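You operate a simulated robot arm through the tools that you are given. There is no shell and no other tool. Be economical: measure what you need, move in short steps, check, and stop when the job is done.

You are at the controls of a simulated robot arm. One attempt, no reset.

JOB
Pull the window cupboard door open.

The check looks at the end state, three seconds after you hand in, the way a careful person would. Anything else that was tipped, shoved, dropped, spilled or broken makes it a failure.

ROBOT AND FRAMES
A 7-joint arm with a two-finger parallel gripper, fixed in place. Base frame: the origin is at the foot of the arm, x ahead of it, y to its left, z up. Units: m, rad, N and s.
With the tool pointing down near the work surface it reaches from about 0.14 to 0.66 m from the base axis. Its first joint turns from -1.152 to 1.152 rad. Payload 2.4 kg.
The tool frame sits at the grasp point between the pads (the TCP): z along the fingers, y along the line on which they close. The tips reach 0.03 m beyond it. Largest opening 0.094 m; finger width 0.028, thickness 0.01; the body of the gripper, 0.05 by 0.096 m, starts 0.055 m behind the TCP.
Orientation is that of the tool frame in the base frame, as [roll, pitch, yaw] about the fixed x, y, z axes, in that order (R = Rz(yaw) Ry(pitch) Rx(roll)). With the fingers straight down and closing along the base's y, the tool's x points along the base's -x, its y along +y and its z along -z.

CONTROLS
- The arm moves only by the tool servo_tool. Its argument "moves" is a list of rows, each an object of numbers (a shift or turn left out is 0, a gripper value left out holds the last): "jaw": the finger opening in m, from 0 to 0.094; "dx", "dy", "dz": the shift along the tool's x, y, z in m; "ax", "ay", "az": the turn, a rotation vector about the tool's x, y, z in rad. In form: [{"jaw": .., "dx": .., "dy": .., "dz": .., "ax": .., "ay": .., "az": ..}, ...]. A call has 1 to 10 rows; each row is the pose to reach, as a shift and turn from the pose commanded when the call began, along the tool's axes at that moment. Rows are played at 5 a second. More than 0.05 m and 0.15 rad between two rows, or a gripper value outside its range, and nothing of the call is played. A pose out of reach is approached as far as the arm can. The call stops where the force on the tool passes 40 N (or 10 N more than at its start, if that is more) or the arm is blocked; 0.2 s more then pass. Each finger travels about 0.153 m/s and halts on what it meets, pressing with about 26 N; the grip force reading is that of the motor and also rises with nothing between the fingers. The clock runs only during rows and for 0.2 s after the last one: add rows that repeat a pose to give the fingers time. The reply holds the time, the measured pose of the TCP, the force on the tool along the base axes, the opening and the grip force, in the units named above and with some noise, and new pictures: "views" is both (left out), scene, wrist or none.
- Cameras (640 x 400 px; columns grow to the right, rows downward): "scene" is fixed at [0.0399, 0.4866, 1.4293]; the picture's right is [-0.65, -0.76, 0.00], its down [-0.54, 0.46, -0.71] and it looks along [0.54, -0.46, -0.71] (base axes); focal length 318 px, centre (320, 200). "wrist" rides on the gripper at [-0.037, 0, -0.058] in the tool frame; the picture's right is [0.00, -1.00, 0.00], its down [0.97, 0.00, -0.24] and it looks along [0.24, 0.00, 0.97] (tool axes); focal length 218 px, centre (320, 200). There is no depth. A picture from a camera that has moved, and an enlarged one, comes with that camera's place and axes in the base frame and with its lens.
- zoom(camera, box): a new picture of the part [left, top, right, bottom] of that camera's present view, enlarged. It takes no simulated time.
- finish_job(): hands the job in; it is judged then, once.

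Go step by step. Nothing tells you positions but the pictures and the camera data: compare them with the known pose of the tool, close in by small moves and look again before you grip or let go. The budget is 90 turns and 150 pictures, counting those below and the enlarged ones. Unless the task says otherwise, let go and move clear before handing in, and close with one line.

The tools are called after ">>>" as a command line: name --argument value ..., lists and objects as JSON in quotes. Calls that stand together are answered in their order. servo_tool: Moves the arm, as the interface text tells. Its arguments: {"type":"object","properties":{"moves":{"type":"array","items":{"type":"object","properties":{"jaw":{"type":"number"},"dx":{"type":"number"},"dy":{"type":"number"},"dz":{"type":"number"},"ax":{"type":"number"},"ay":{"type":"number"},"az":{"type":"number"}}}},"views":{"type":"string","enum":["both","scene","wrist","none"]}},"required":["moves"]} The other tools are called the same way: zoom (camera, box) takes an enlarged picture of a part of a camera's view; finish_job () hands the job in.

At the start:

```text
clock: 0.0
ee_pos: [0.4001, 0.0954, 0.9517]
ee_rot: [-3.142, 0.001, -3.141]
ft_force: [-0.2, -1.0, -0.7]
width: 0.0942
grasp_force: 0.0
```

scene: 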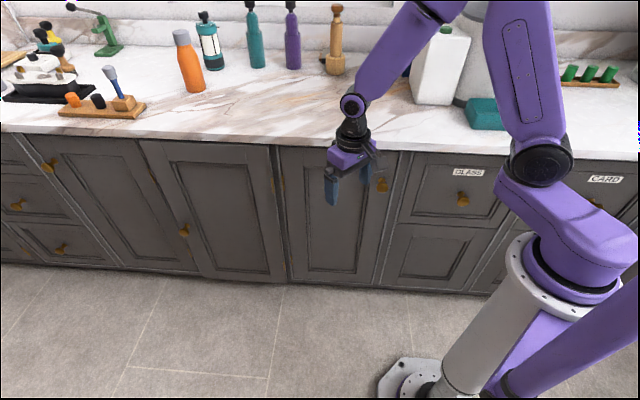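
wrist: 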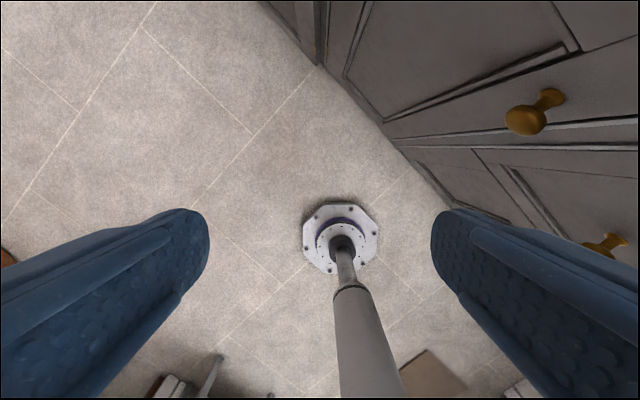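

I see a row of base cupboards, with knobs on several doors and labels on some fronts. I'll look closer to find which one is the window cupboard.

>>> zoom --camera "scene" --box '[0, 120, 320, 320]'

>>> zoom --camera "scene" --box '[260, 120, 640, 320]'

>>> zoom --camera "scene" --box '[0, 0, 320, 140]'

>>> zoom --camera "scene" --box '[320, 0, 640, 140]'

```text
2.00 times, centred on (160, 220) of scene
camera zoom: at [0.0399, 0.4866, 1.4293], right [-0.65, -0.76, 0.0], down [-0.54, 0.46, -0.71], along [0.54, -0.46, -0.71], focal length 636 px, centre (640, 160)
```

zoom: 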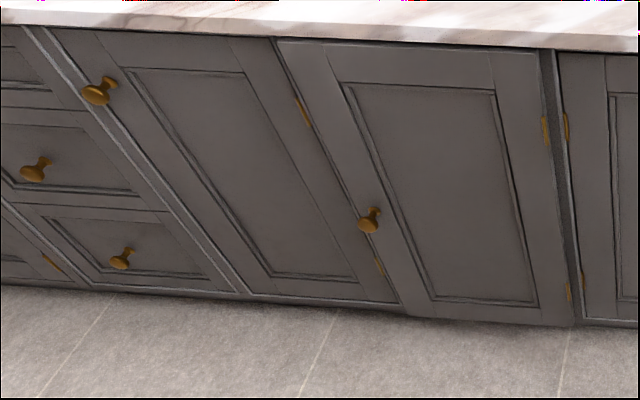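

```text
1.68 times, centred on (450, 220) of scene
camera zoom: at [0.0399, 0.4866, 1.4293], right [-0.65, -0.76, 0.0], down [-0.54, 0.46, -0.71], along [0.54, -0.46, -0.71], focal length 536 px, centre (101, 166)
```

zoom: 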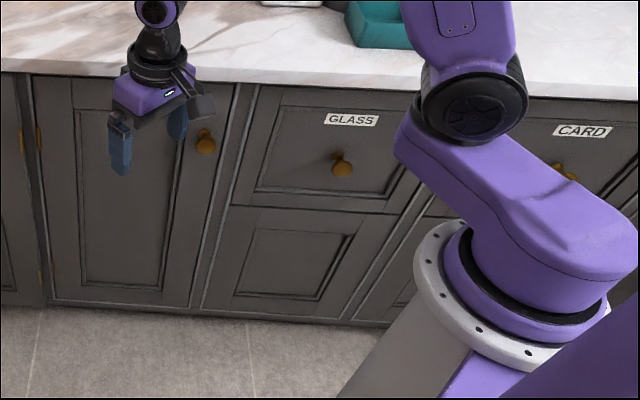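

```text
2.00 times, centred on (160, 70) of scene
camera zoom: at [0.0399, 0.4866, 1.4293], right [-0.65, -0.76, 0.0], down [-0.54, 0.46, -0.71], along [0.54, -0.46, -0.71], focal length 636 px, centre (640, 460)
```

zoom: 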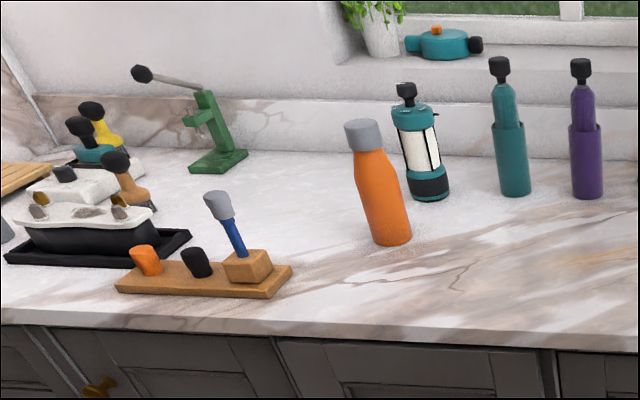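

```text
2.00 times, centred on (480, 70) of scene
camera zoom: at [0.0399, 0.4866, 1.4293], right [-0.65, -0.76, 0.0], down [-0.54, 0.46, -0.71], along [0.54, -0.46, -0.71], focal length 636 px, centre (0, 460)
```

zoom: 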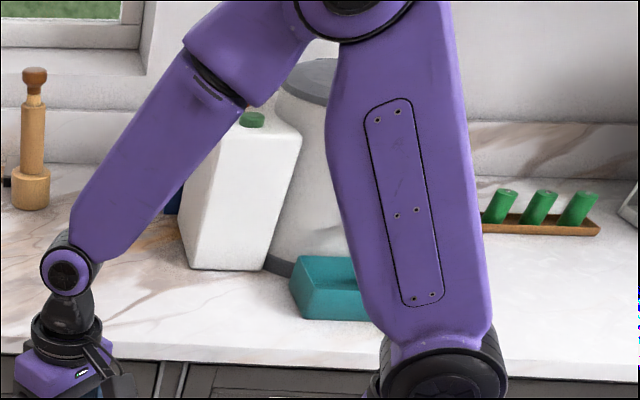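

The window spans the middle of the wall. The door beneath its right part, with a knob at about (0.62, -0.35, 0.53) and hinges on its left, is the only one within reach, so I take that as the target. The cabinet front runs at 45°, so I first turn the tool to face it.

>>> servo_tool --moves '[{"az": 0.14}, {"az": 0.28}, {"az": 0.42}, {"az": 0.56}, {"az": 0.7}, {"az": 0.785}]' --views "none"

```text
clock: 1.4
ee_pos: [0.3995, 0.0943, 0.9506]
ee_rot: [-3.141, 0.002, 2.354]
ft_force: [-0.7, -0.8, -0.1]
width: 0.0941
grasp_force: 0.1
```

Now I pitch the tool up towards horizontal in free air.

>>> servo_tool --moves '[{"ay": -0.14}, {"ay": -0.28}, {"ay": -0.42}, {"ay": -0.56}, {"ay": -0.7}, {"ay": -0.84}, {"ay": -0.98}, {"ay": -1.12}, {"ay": -1.26}, {"ay": -1.4}]'

```text
clock: 3.6
ee_pos: [0.3999, 0.0948, 0.9523]
ee_rot: [3.137, 1.404, 2.35]
ft_force: [0.3, -0.4, 1.1]
width: 0.0942
grasp_force: 0.0
camera wrist: at [0.363, 0.1314, 0.9983], right [-0.71, -0.71, 0.0], down [-0.28, 0.28, -0.92], along [0.65, -0.65, -0.4], focal length 218 px, centre (320, 200)
```

scene: 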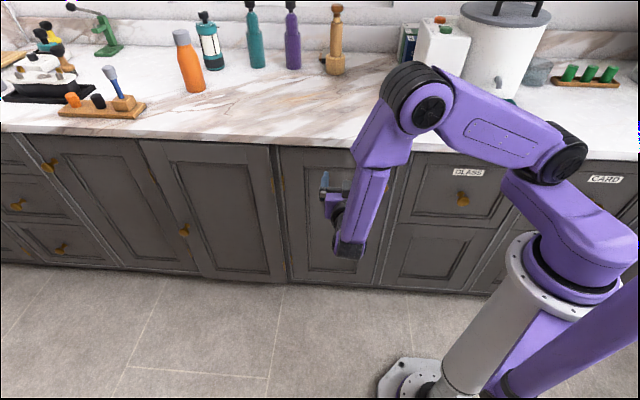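
wrist: 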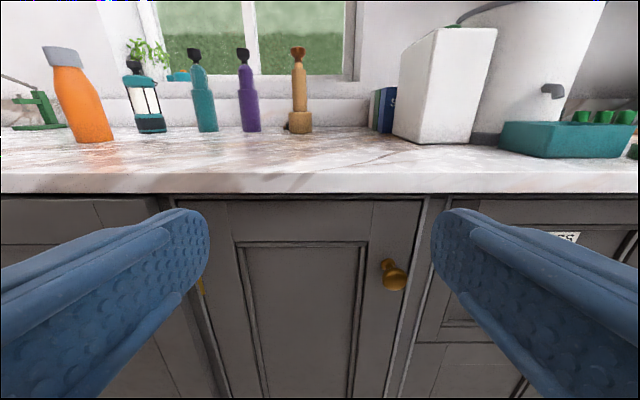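

The rays show the counter is nearer to z≈0.90, and the knob on the door ahead is at about (0.46, -0.12, 0.77). Before committing, I'll look left at the neighbouring door with the wrist camera.

>>> servo_tool --moves '[{"ax": -0.14, "ay": 0}, {"ax": -0.28}, {"ax": -0.42}, {"ax": -0.56}, {"ax": -0.56, "ay": 0.1}, {"ax": -0.56, "ay": 0.2}]' --views "wrist"

```text
clock: 5.0
ee_pos: [0.4187, 0.1235, 0.9775]
ee_rot: [2.756, 1.205, 2.532]
ft_force: [-0.3, -0.1, -0.8]
width: 0.0939
grasp_force: 0.1
out of reach, approached as far as the arm can: row 3, 4, 5, 6
camera wrist: at [0.3747, 0.1265, 1.0313], right [-0.24, -0.96, -0.13], down [-0.51, 0.24, -0.83], along [0.83, -0.13, -0.55], focal length 218 px, centre (320, 200)
```

wrist: 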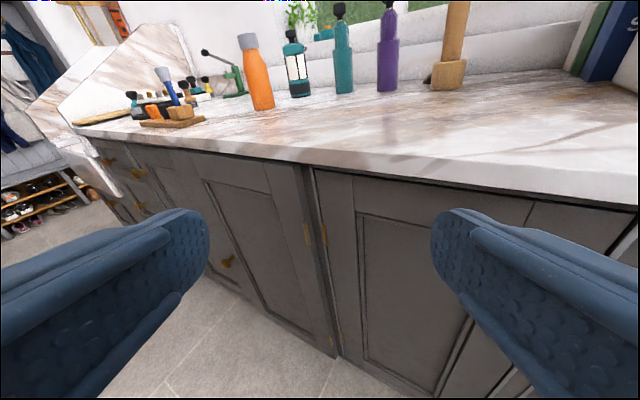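

>>> zoom --camera "wrist" --box '[80, 120, 340, 360]'

```text
1.67 times, centred on (210, 240) of wrist
camera zoom: at [0.3747, 0.1265, 1.0313], right [-0.24, -0.96, -0.13], down [-0.51, 0.24, -0.83], along [0.83, -0.13, -0.55], focal length 364 px, centre (503, 133)
```

zoom: 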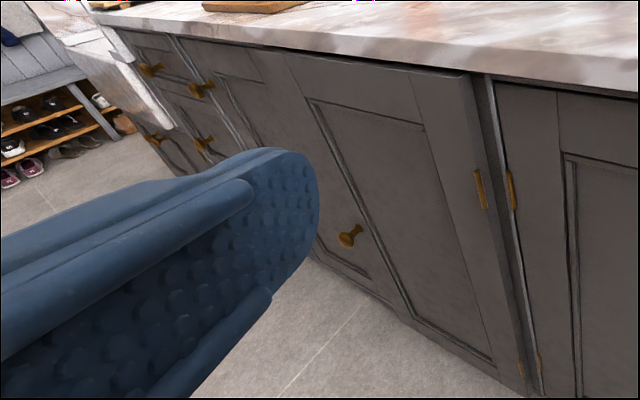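

The left door's knob is at about (0.96, 0.38, 0.50), beyond the arm's reach. The door with the knob at (0.46, -0.12, 0.77) is fully below the window and reachable, so I turn back to it.

>>> servo_tool --moves '[{"ax": 0.13, "ay": -0.05}, {"ax": 0.26, "ay": -0.1}, {"ax": 0.39, "ay": -0.14}, {"ax": 0.5, "ay": -0.18}, {"ax": 0.56, "ay": -0.2}]' --views "none"

```text
clock: 6.2
ee_pos: [0.4184, 0.124, 0.9781]
ee_rot: [3.14, 1.401, 2.353]
ft_force: [-0.7, -0.5, -0.1]
width: 0.094
grasp_force: 0.1
```

Orientation is restored. Next I move to a pre-grasp point about 8 cm in front of the knob.

>>> servo_tool --moves '[{"dx": 0.026, "dy": -0.02, "dz": 0.022}, {"dx": 0.053, "dy": -0.04, "dz": 0.044}, {"dx": 0.079, "dy": -0.06, "dz": 0.066}, {"dx": 0.106, "dy": -0.08, "dz": 0.088}, {"dx": 0.132, "dy": -0.1, "dz": 0.11}, {"dx": 0.159, "dy": -0.12, "dz": 0.132}, {"dx": 0.185, "dy": -0.141, "dz": 0.155}, {"dx": 0.185, "dy": -0.141, "dz": 0.155}]'

```text
clock: 8.0
ee_pos: [0.4449, -0.0198, 0.7546]
ee_rot: [-3.125, 1.402, 2.368]
ft_force: [0.4, -0.1, -0.4]
width: 0.0937
grasp_force: 0.0
out of reach, approached as far as the arm can: row 5, 6, 7, 8
camera wrist: at [0.4084, 0.017, 0.8], right [-0.71, -0.71, 0.0], down [-0.28, 0.28, -0.92], along [0.65, -0.65, -0.4], focal length 218 px, centre (320, 200)
```

scene: 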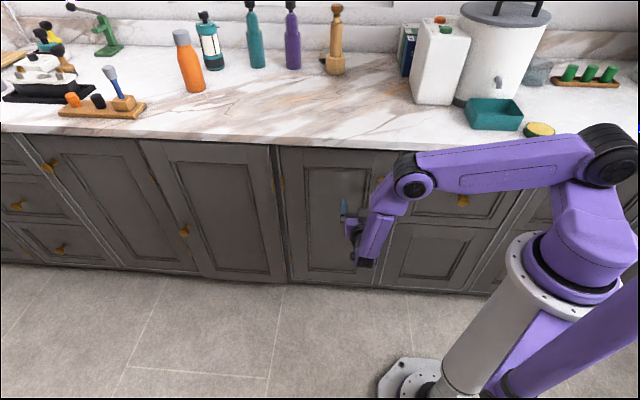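
wrist: 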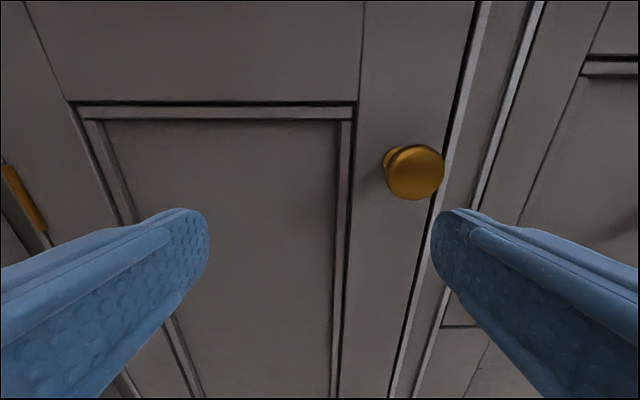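

The arm runs out of range with the tool this level. I'll tilt the tool to about 45° downward and go to a point back along the approach to the knob at (0.463, -0.123, 0.76).

>>> servo_tool --moves '[{"ay": 0.12, "dx": -0.02, "dz": -0.01}, {"ay": 0.24, "dx": -0.04, "dz": -0.011, "dy": -0.01}, {"ay": 0.36, "dx": -0.064, "dz": -0.011, "dy": -0.02}, {"ay": 0.48, "dx": -0.064, "dz": -0.011, "dy": -0.04}, {"ay": 0.6, "dx": -0.064, "dz": -0.011, "dy": -0.06}, {"ay": 0.6, "dx": -0.064, "dz": -0.011, "dy": -0.06}]'

```text
clock: 9.4
ee_pos: [0.4254, -0.0458, 0.8326]
ee_rot: [-3.135, 0.798, 2.359]
ft_force: [0.5, 1.0, -0.1]
width: 0.0941
grasp_force: 0.0
out of reach, approached as far as the arm can: row 1, 2, 3, 4, 5, 6
camera wrist: at [0.4136, -0.0342, 0.8993], right [-0.71, -0.71, 0.01], down [-0.6, 0.6, -0.53], along [0.37, -0.38, -0.85], focal length 218 px, centre (320, 200)
```

scene: 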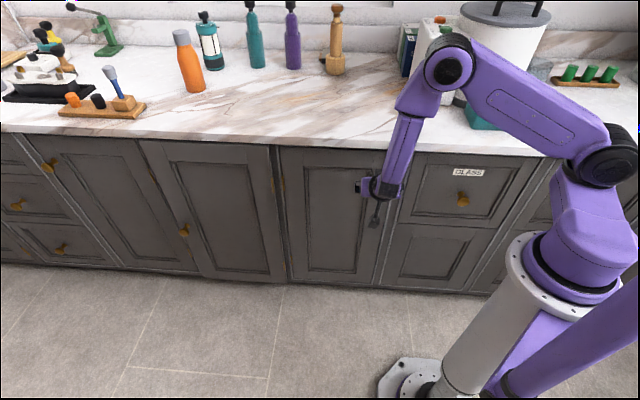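
wrist: 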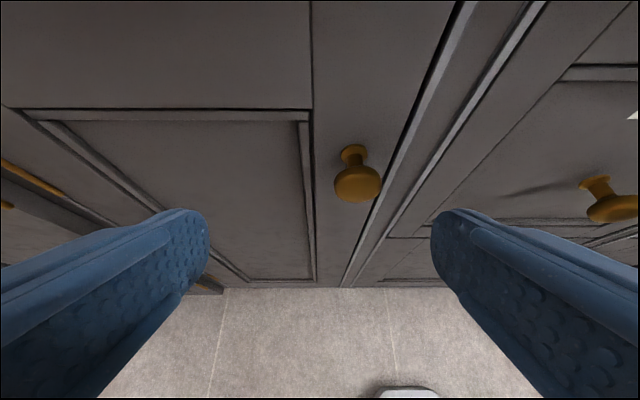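

The knob is confirmed near (0.462, -0.124, 0.765). I align sideways and close in most of the way.

>>> servo_tool --moves '[{"dy": -0.014, "dx": -0.004}, {"dy": -0.028, "dx": -0.008}, {"dy": -0.028, "dx": -0.008, "dz": 0.03}, {"dy": -0.028, "dx": -0.008, "dz": 0.06}, {"dy": -0.028, "dx": -0.008, "dz": 0.07}]'

```text
clock: 10.6
ee_pos: [0.4652, -0.0929, 0.7984]
ee_rot: [-3.136, 0.799, 2.361]
ft_force: [-0.1, 0.1, 0.5]
width: 0.0938
grasp_force: 0.0
out of reach, approached as far as the arm can: row 1, 2, 3, 4, 5
camera wrist: at [0.4535, -0.0811, 0.8656], right [-0.71, -0.71, 0.01], down [-0.6, 0.6, -0.53], along [0.37, -0.38, -0.85], focal length 218 px, centre (320, 200)
```

scene: 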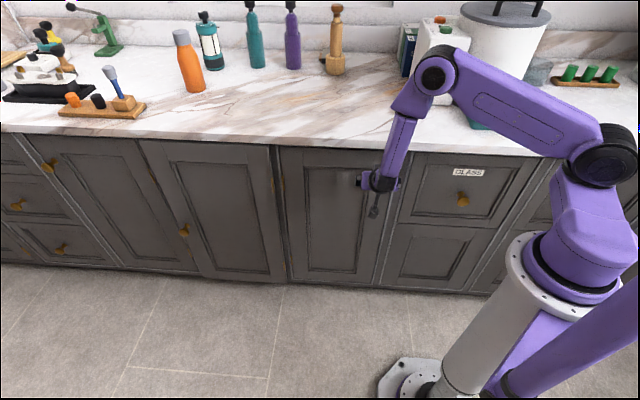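
wrist: 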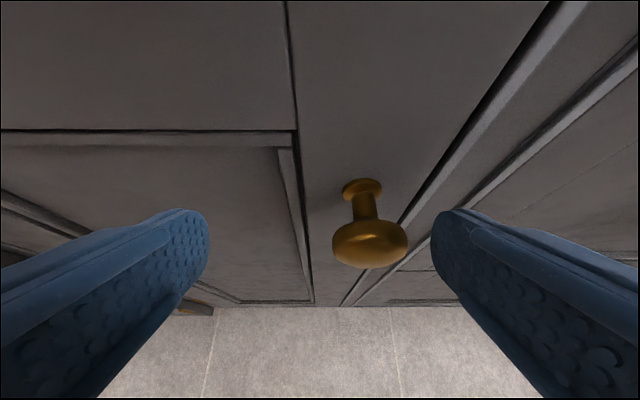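

The knob is about 2 cm right of centre and the arm resists moving that way. A steeper tool should free the wrist, so I tilt further down and shift right.

>>> servo_tool --moves '[{"ay": 0.12, "dz": -0.01}, {"ay": 0.24, "dz": -0.015}, {"ay": 0.35, "dz": -0.02}, {"ay": 0.35, "dz": -0.02, "dy": -0.012}, {"ay": 0.35, "dz": -0.02, "dy": -0.023}, {"ay": 0.35, "dz": -0.02, "dy": -0.023}]'

```text
clock: 12.0
ee_pos: [0.4395, -0.101, 0.8117]
ee_rot: [-3.141, 0.45, 2.356]
ft_force: [-0.8, 0.5, -0.9]
width: 0.0939
grasp_force: 0.1
camera wrist: at [0.4442, -0.1055, 0.8799], right [-0.71, -0.71, 0.0], down [-0.69, 0.69, -0.21], along [0.15, -0.15, -0.98], focal length 218 px, centre (320, 200)
```

scene: 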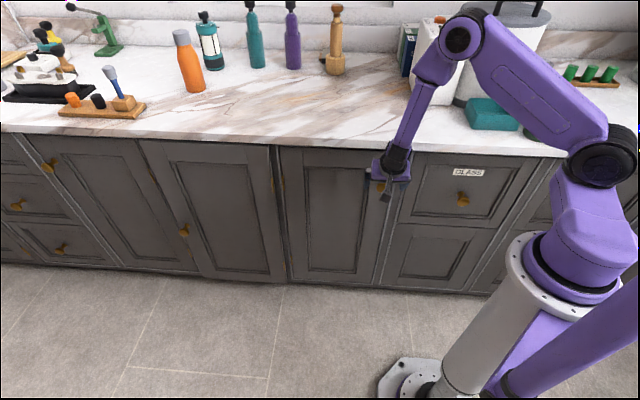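
wrist: 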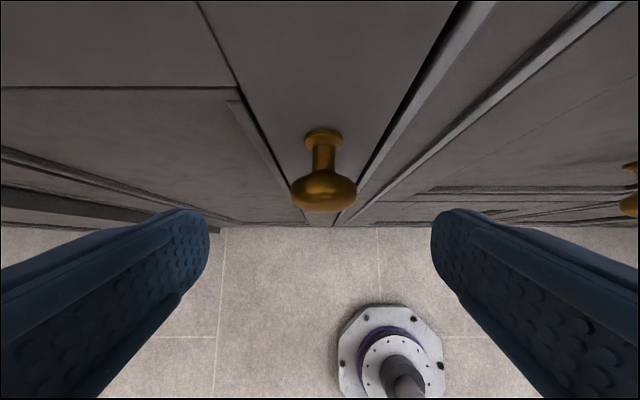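

The knob is now centred between the fingers. I move down onto it and then check.

>>> servo_tool --moves '[{"dx": -0.009, "dy": -0.003, "dz": 0.0}, {"dx": -0.009, "dy": -0.003, "dz": 0.03}, {"dx": -0.009, "dy": -0.003, "dz": 0.05}, {"dx": -0.009, "dy": -0.003, "dz": 0.058}, {"dx": -0.009, "dy": -0.003, "dz": 0.058}]'

```text
clock: 13.2
ee_pos: [0.4602, -0.1245, 0.7621]
ee_rot: [-3.14, 0.452, 2.356]
ft_force: [0.4, -0.9, -0.8]
width: 0.0938
grasp_force: 0.2
camera wrist: at [0.4649, -0.1306, 0.8306], right [-0.71, -0.71, 0.0], down [-0.69, 0.69, -0.21], along [0.15, -0.15, -0.98], focal length 218 px, centre (320, 200)
```

scene: 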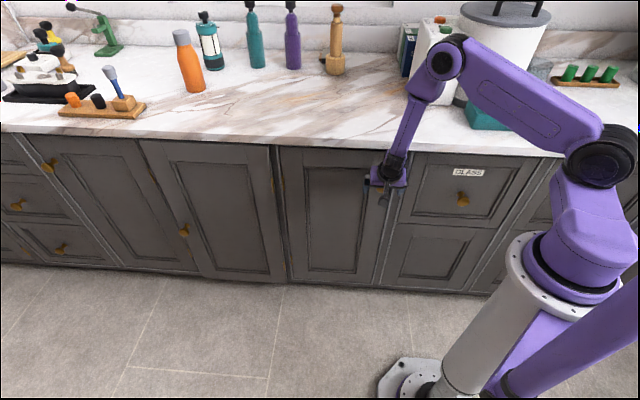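
wrist: 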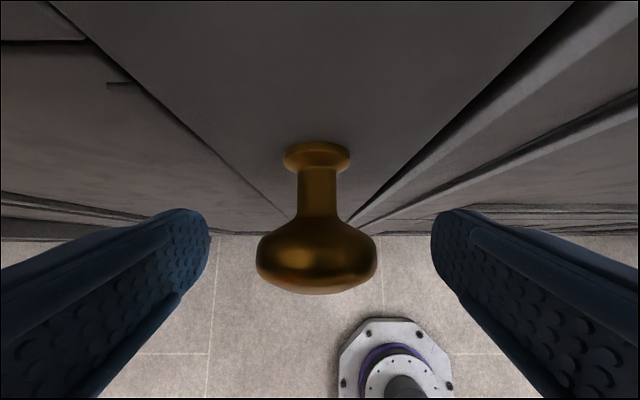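

The knob head sits at the grasp point. I close the fingers.

>>> servo_tool --moves '[{"jaw": 0.06}, {"jaw": 0.03}, {"jaw": 0.02}, {"jaw": 0.02}]' --views "wrist"

```text
clock: 14.2
ee_pos: [0.4603, -0.1245, 0.7621]
ee_rot: [3.139, 0.45, 2.358]
ft_force: [9.1, 4.9, -6.4]
width: 0.0378
grasp_force: 44.9
camera wrist: at [0.4655, -0.1297, 0.8307], right [-0.71, -0.71, 0.0], down [-0.69, 0.69, -0.21], along [0.15, -0.14, -0.98], focal length 218 px, centre (320, 200)
```

wrist: 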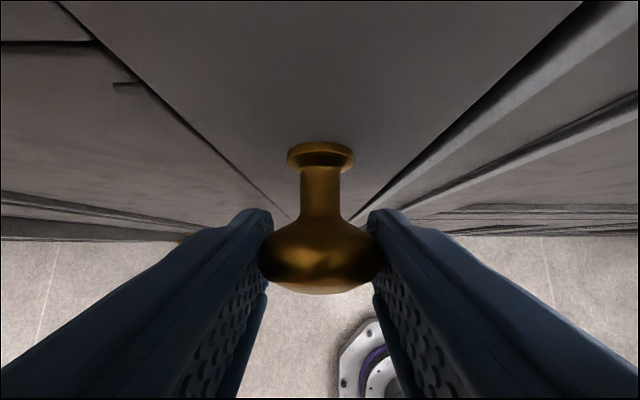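

The knob is gripped. I begin pulling along the door's arc, taking the hinge at about (0.715, 0.08) and the radius at about 0.33, with the tool turning along with the door.

>>> servo_tool --moves '[{"dx": 0.0145, "dy": 0.0022, "dz": -0.007, "ax": 0.022, "az": 0.045}, {"dx": 0.029, "dy": 0.0051, "dz": -0.014, "ax": 0.0435, "az": 0.09}, {"dx": 0.043, "dy": 0.009, "dz": -0.021, "ax": 0.065, "az": 0.135}, {"dx": 0.0575, "dy": 0.0136, "dz": -0.0278, "ax": 0.087, "az": 0.18}, {"dx": 0.071, "dy": 0.019, "dz": -0.0345, "ax": 0.109, "az": 0.225}, {"dx": 0.085, "dy": 0.025, "dz": -0.0411, "ax": 0.1305, "az": 0.27}]'

```text
clock: 15.6
ee_pos: [0.414, -0.0412, 0.7624]
ee_rot: [3.139, 0.448, 2.055]
ft_force: [15.5, 6.2, -21.3]
width: 0.0378
grasp_force: 44.5
camera wrist: at [0.4164, -0.0476, 0.8309], right [-0.88, -0.47, 0.0], down [-0.46, 0.87, -0.2], along [0.1, -0.18, -0.98], focal length 218 px, centre (320, 200)
```

scene: 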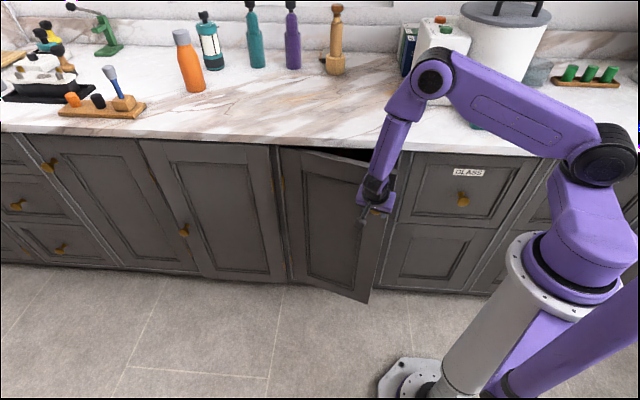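
wrist: 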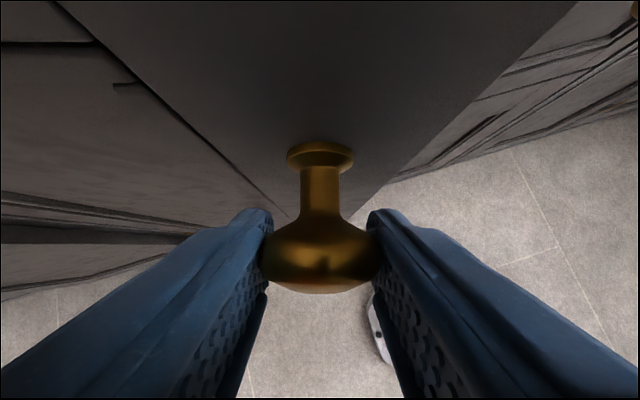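

The door is swinging open well with a firm grip. I continue along the same arc.

>>> servo_tool --moves '[{"dx": 0.0145, "dy": 0.0022, "dz": -0.007, "ax": 0.022, "az": 0.045}, {"dx": 0.029, "dy": 0.0051, "dz": -0.014, "ax": 0.0435, "az": 0.09}, {"dx": 0.043, "dy": 0.009, "dz": -0.021, "ax": 0.065, "az": 0.135}, {"dx": 0.0575, "dy": 0.0136, "dz": -0.0278, "ax": 0.087, "az": 0.18}, {"dx": 0.071, "dy": 0.019, "dz": -0.0345, "ax": 0.109, "az": 0.225}, {"dx": 0.085, "dy": 0.025, "dz": -0.0411, "ax": 0.1305, "az": 0.27}, {"dx": 0.0983, "dy": 0.0319, "dz": -0.0475, "ax": 0.152, "az": 0.315}, {"dx": 0.1114, "dy": 0.0394, "dz": -0.0539, "ax": 0.174, "az": 0.36}]'

```text
clock: 16.4
ee_pos: [0.401, 0.0006, 0.7634]
ee_rot: [3.134, 0.445, 1.926]
ft_force: [4.0, 0.4, -9.7]
width: 0.0378
grasp_force: 44.7
stopped in row 3: the force on the tool passed its limit (the readings are from after the stop); the commanded pose is now the measured one
camera wrist: at [0.4025, -0.007, 0.8311], right [-0.94, -0.35, -0.01], down [-0.34, 0.92, -0.2], along [0.08, -0.19, -0.98], focal length 218 px, centre (320, 200)
```

scene: 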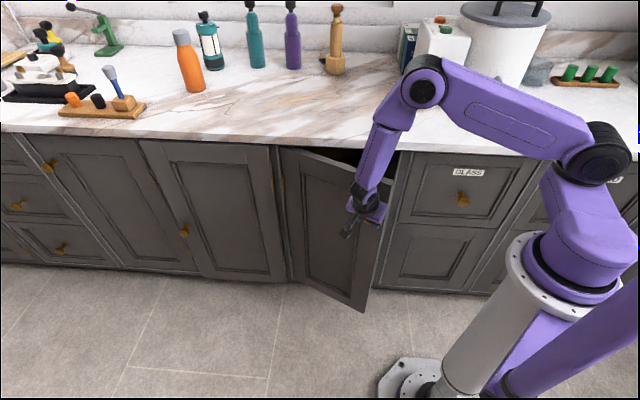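
wrist: 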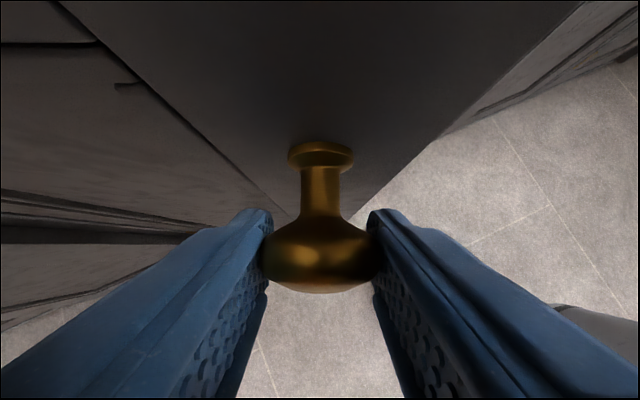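

The force limit tripped, mostly from a vertical load, but the grip is fine and the fitted arc agrees. I continue the same arc with a slight lowering.

>>> servo_tool --moves '[{"dx": 0.0148, "dy": 0.0022, "dz": -0.006, "ax": 0.022, "az": 0.045}, {"dx": 0.0295, "dy": 0.0051, "dz": -0.0125, "ax": 0.0435, "az": 0.09}, {"dx": 0.0435, "dy": 0.009, "dz": -0.0193, "ax": 0.065, "az": 0.135}, {"dx": 0.058, "dy": 0.0136, "dz": -0.026, "ax": 0.087, "az": 0.18}, {"dx": 0.072, "dy": 0.019, "dz": -0.0325, "ax": 0.109, "az": 0.225}, {"dx": 0.086, "dy": 0.025, "dz": -0.039, "ax": 0.1305, "az": 0.27}]' --views "scene"

```text
clock: 17.5
ee_pos: [0.3925, 0.0714, 0.7633]
ee_rot: [3.131, 0.449, 1.701]
ft_force: [-2.7, 0.3, 3.6]
width: 0.0381
grasp_force: 45.0
stopped in row 5: the force on the tool passed its limit (the readings are from after the stop); the commanded pose is now the measured one
```

scene: 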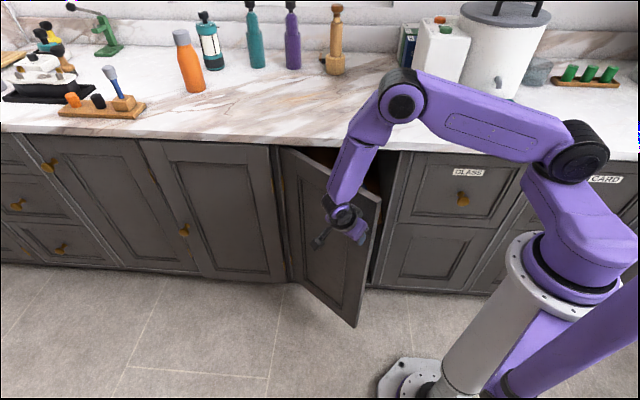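

It is about 38° open. With the refitted radius of 0.32 I keep going.

>>> servo_tool --moves '[{"dx": 0.0143, "dy": 0.0024, "dz": -0.0067, "ax": 0.022, "az": 0.045}, {"dx": 0.0284, "dy": 0.0055, "dz": -0.0134, "ax": 0.0435, "az": 0.09}, {"dx": 0.0423, "dy": 0.0095, "dz": -0.02, "ax": 0.065, "az": 0.135}, {"dx": 0.0561, "dy": 0.0141, "dz": -0.0267, "ax": 0.087, "az": 0.18}, {"dx": 0.0696, "dy": 0.0197, "dz": -0.0332, "ax": 0.109, "az": 0.225}, {"dx": 0.0828, "dy": 0.0259, "dz": -0.0395, "ax": 0.1305, "az": 0.27}]' --views "scene"

```text
clock: 18.9
ee_pos: [0.4065, 0.1669, 0.7634]
ee_rot: [3.131, 0.443, 1.398]
ft_force: [0.7, -0.5, 10.4]
width: 0.0379
grasp_force: 45.1
```

scene: 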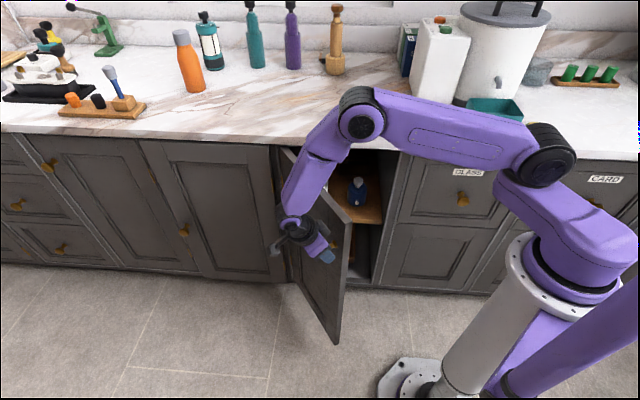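

It is about 55° open and the forces are low. One more stretch.

>>> servo_tool --moves '[{"dx": 0.0143, "dy": 0.0024, "dz": -0.0067, "ax": 0.022, "az": 0.045}, {"dx": 0.0284, "dy": 0.0055, "dz": -0.0134, "ax": 0.0435, "az": 0.09}, {"dx": 0.0423, "dy": 0.0095, "dz": -0.02, "ax": 0.065, "az": 0.135}, {"dx": 0.0561, "dy": 0.0141, "dz": -0.0267, "ax": 0.087, "az": 0.18}, {"dx": 0.0696, "dy": 0.0197, "dz": -0.0332, "ax": 0.109, "az": 0.225}, {"dx": 0.0828, "dy": 0.0259, "dz": -0.0395, "ax": 0.1305, "az": 0.27}]'

```text
clock: 20.3
ee_pos: [0.4478, 0.2513, 0.7637]
ee_rot: [3.134, 0.442, 1.103]
ft_force: [6.4, -2.0, -11.5]
width: 0.0378
grasp_force: 45.5
camera wrist: at [0.4416, 0.2449, 0.8309], right [-0.89, 0.45, -0.01], down [0.44, 0.88, -0.2], along [-0.08, -0.18, -0.98], focal length 218 px, centre (320, 200)
```

scene: 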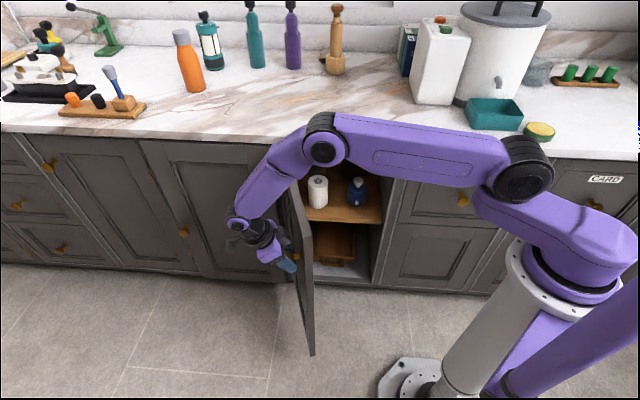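
wrist: 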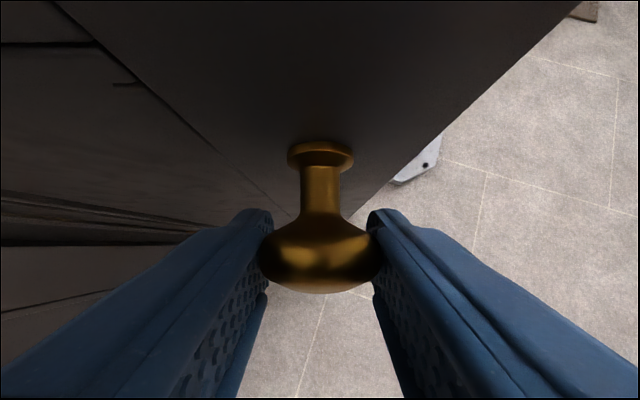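

It is about 72° open with the cupboard interior exposed. I release and back away along the tool axis.

>>> servo_tool --moves '[{"jaw": 0.06}, {"jaw": 0.094}, {"jaw": 0.094}, {"dz": -0.025}, {"dz": -0.05}, {"dz": -0.08}, {"dz": -0.11}, {"dz": -0.14}]'

```text
clock: 22.1
ee_pos: [0.4742, 0.3052, 0.8901]
ee_rot: [3.135, 0.443, 1.104]
ft_force: [0.2, 0.4, -0.2]
width: 0.0942
grasp_force: 0.1
camera wrist: at [0.4675, 0.2983, 0.9588], right [-0.89, 0.45, -0.01], down [0.44, 0.88, -0.2], along [-0.08, -0.18, -0.98], focal length 218 px, centre (320, 200)
```

scene: 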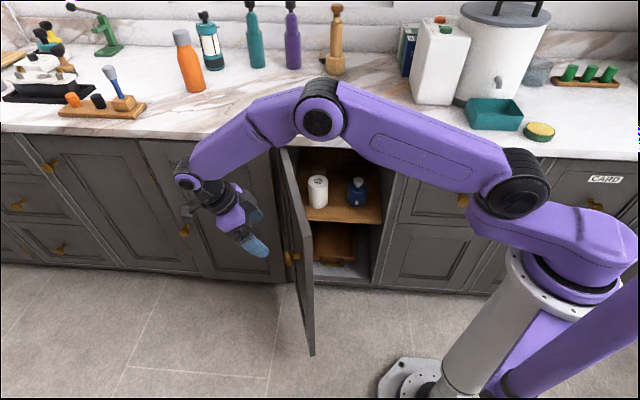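
wrist: 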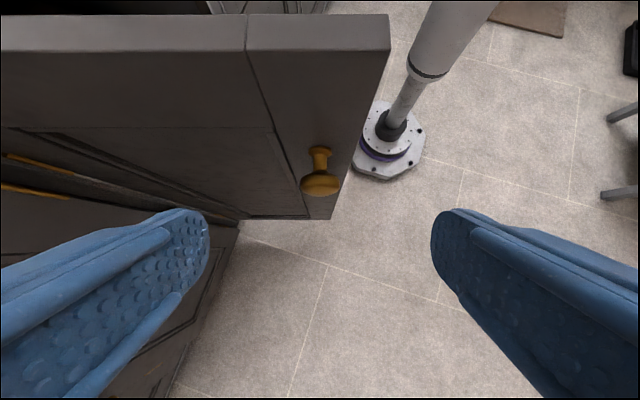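

The door stands wide open and still, the arm is clear, and nothing else has moved. I'm handing in.

>>> finish_job

```text
The job is handed in.
```

I pulled the cupboard door under the window open to about 72°, released the knob and moved the arm clear; I chose that door because the other likely door under the window was out of reach.
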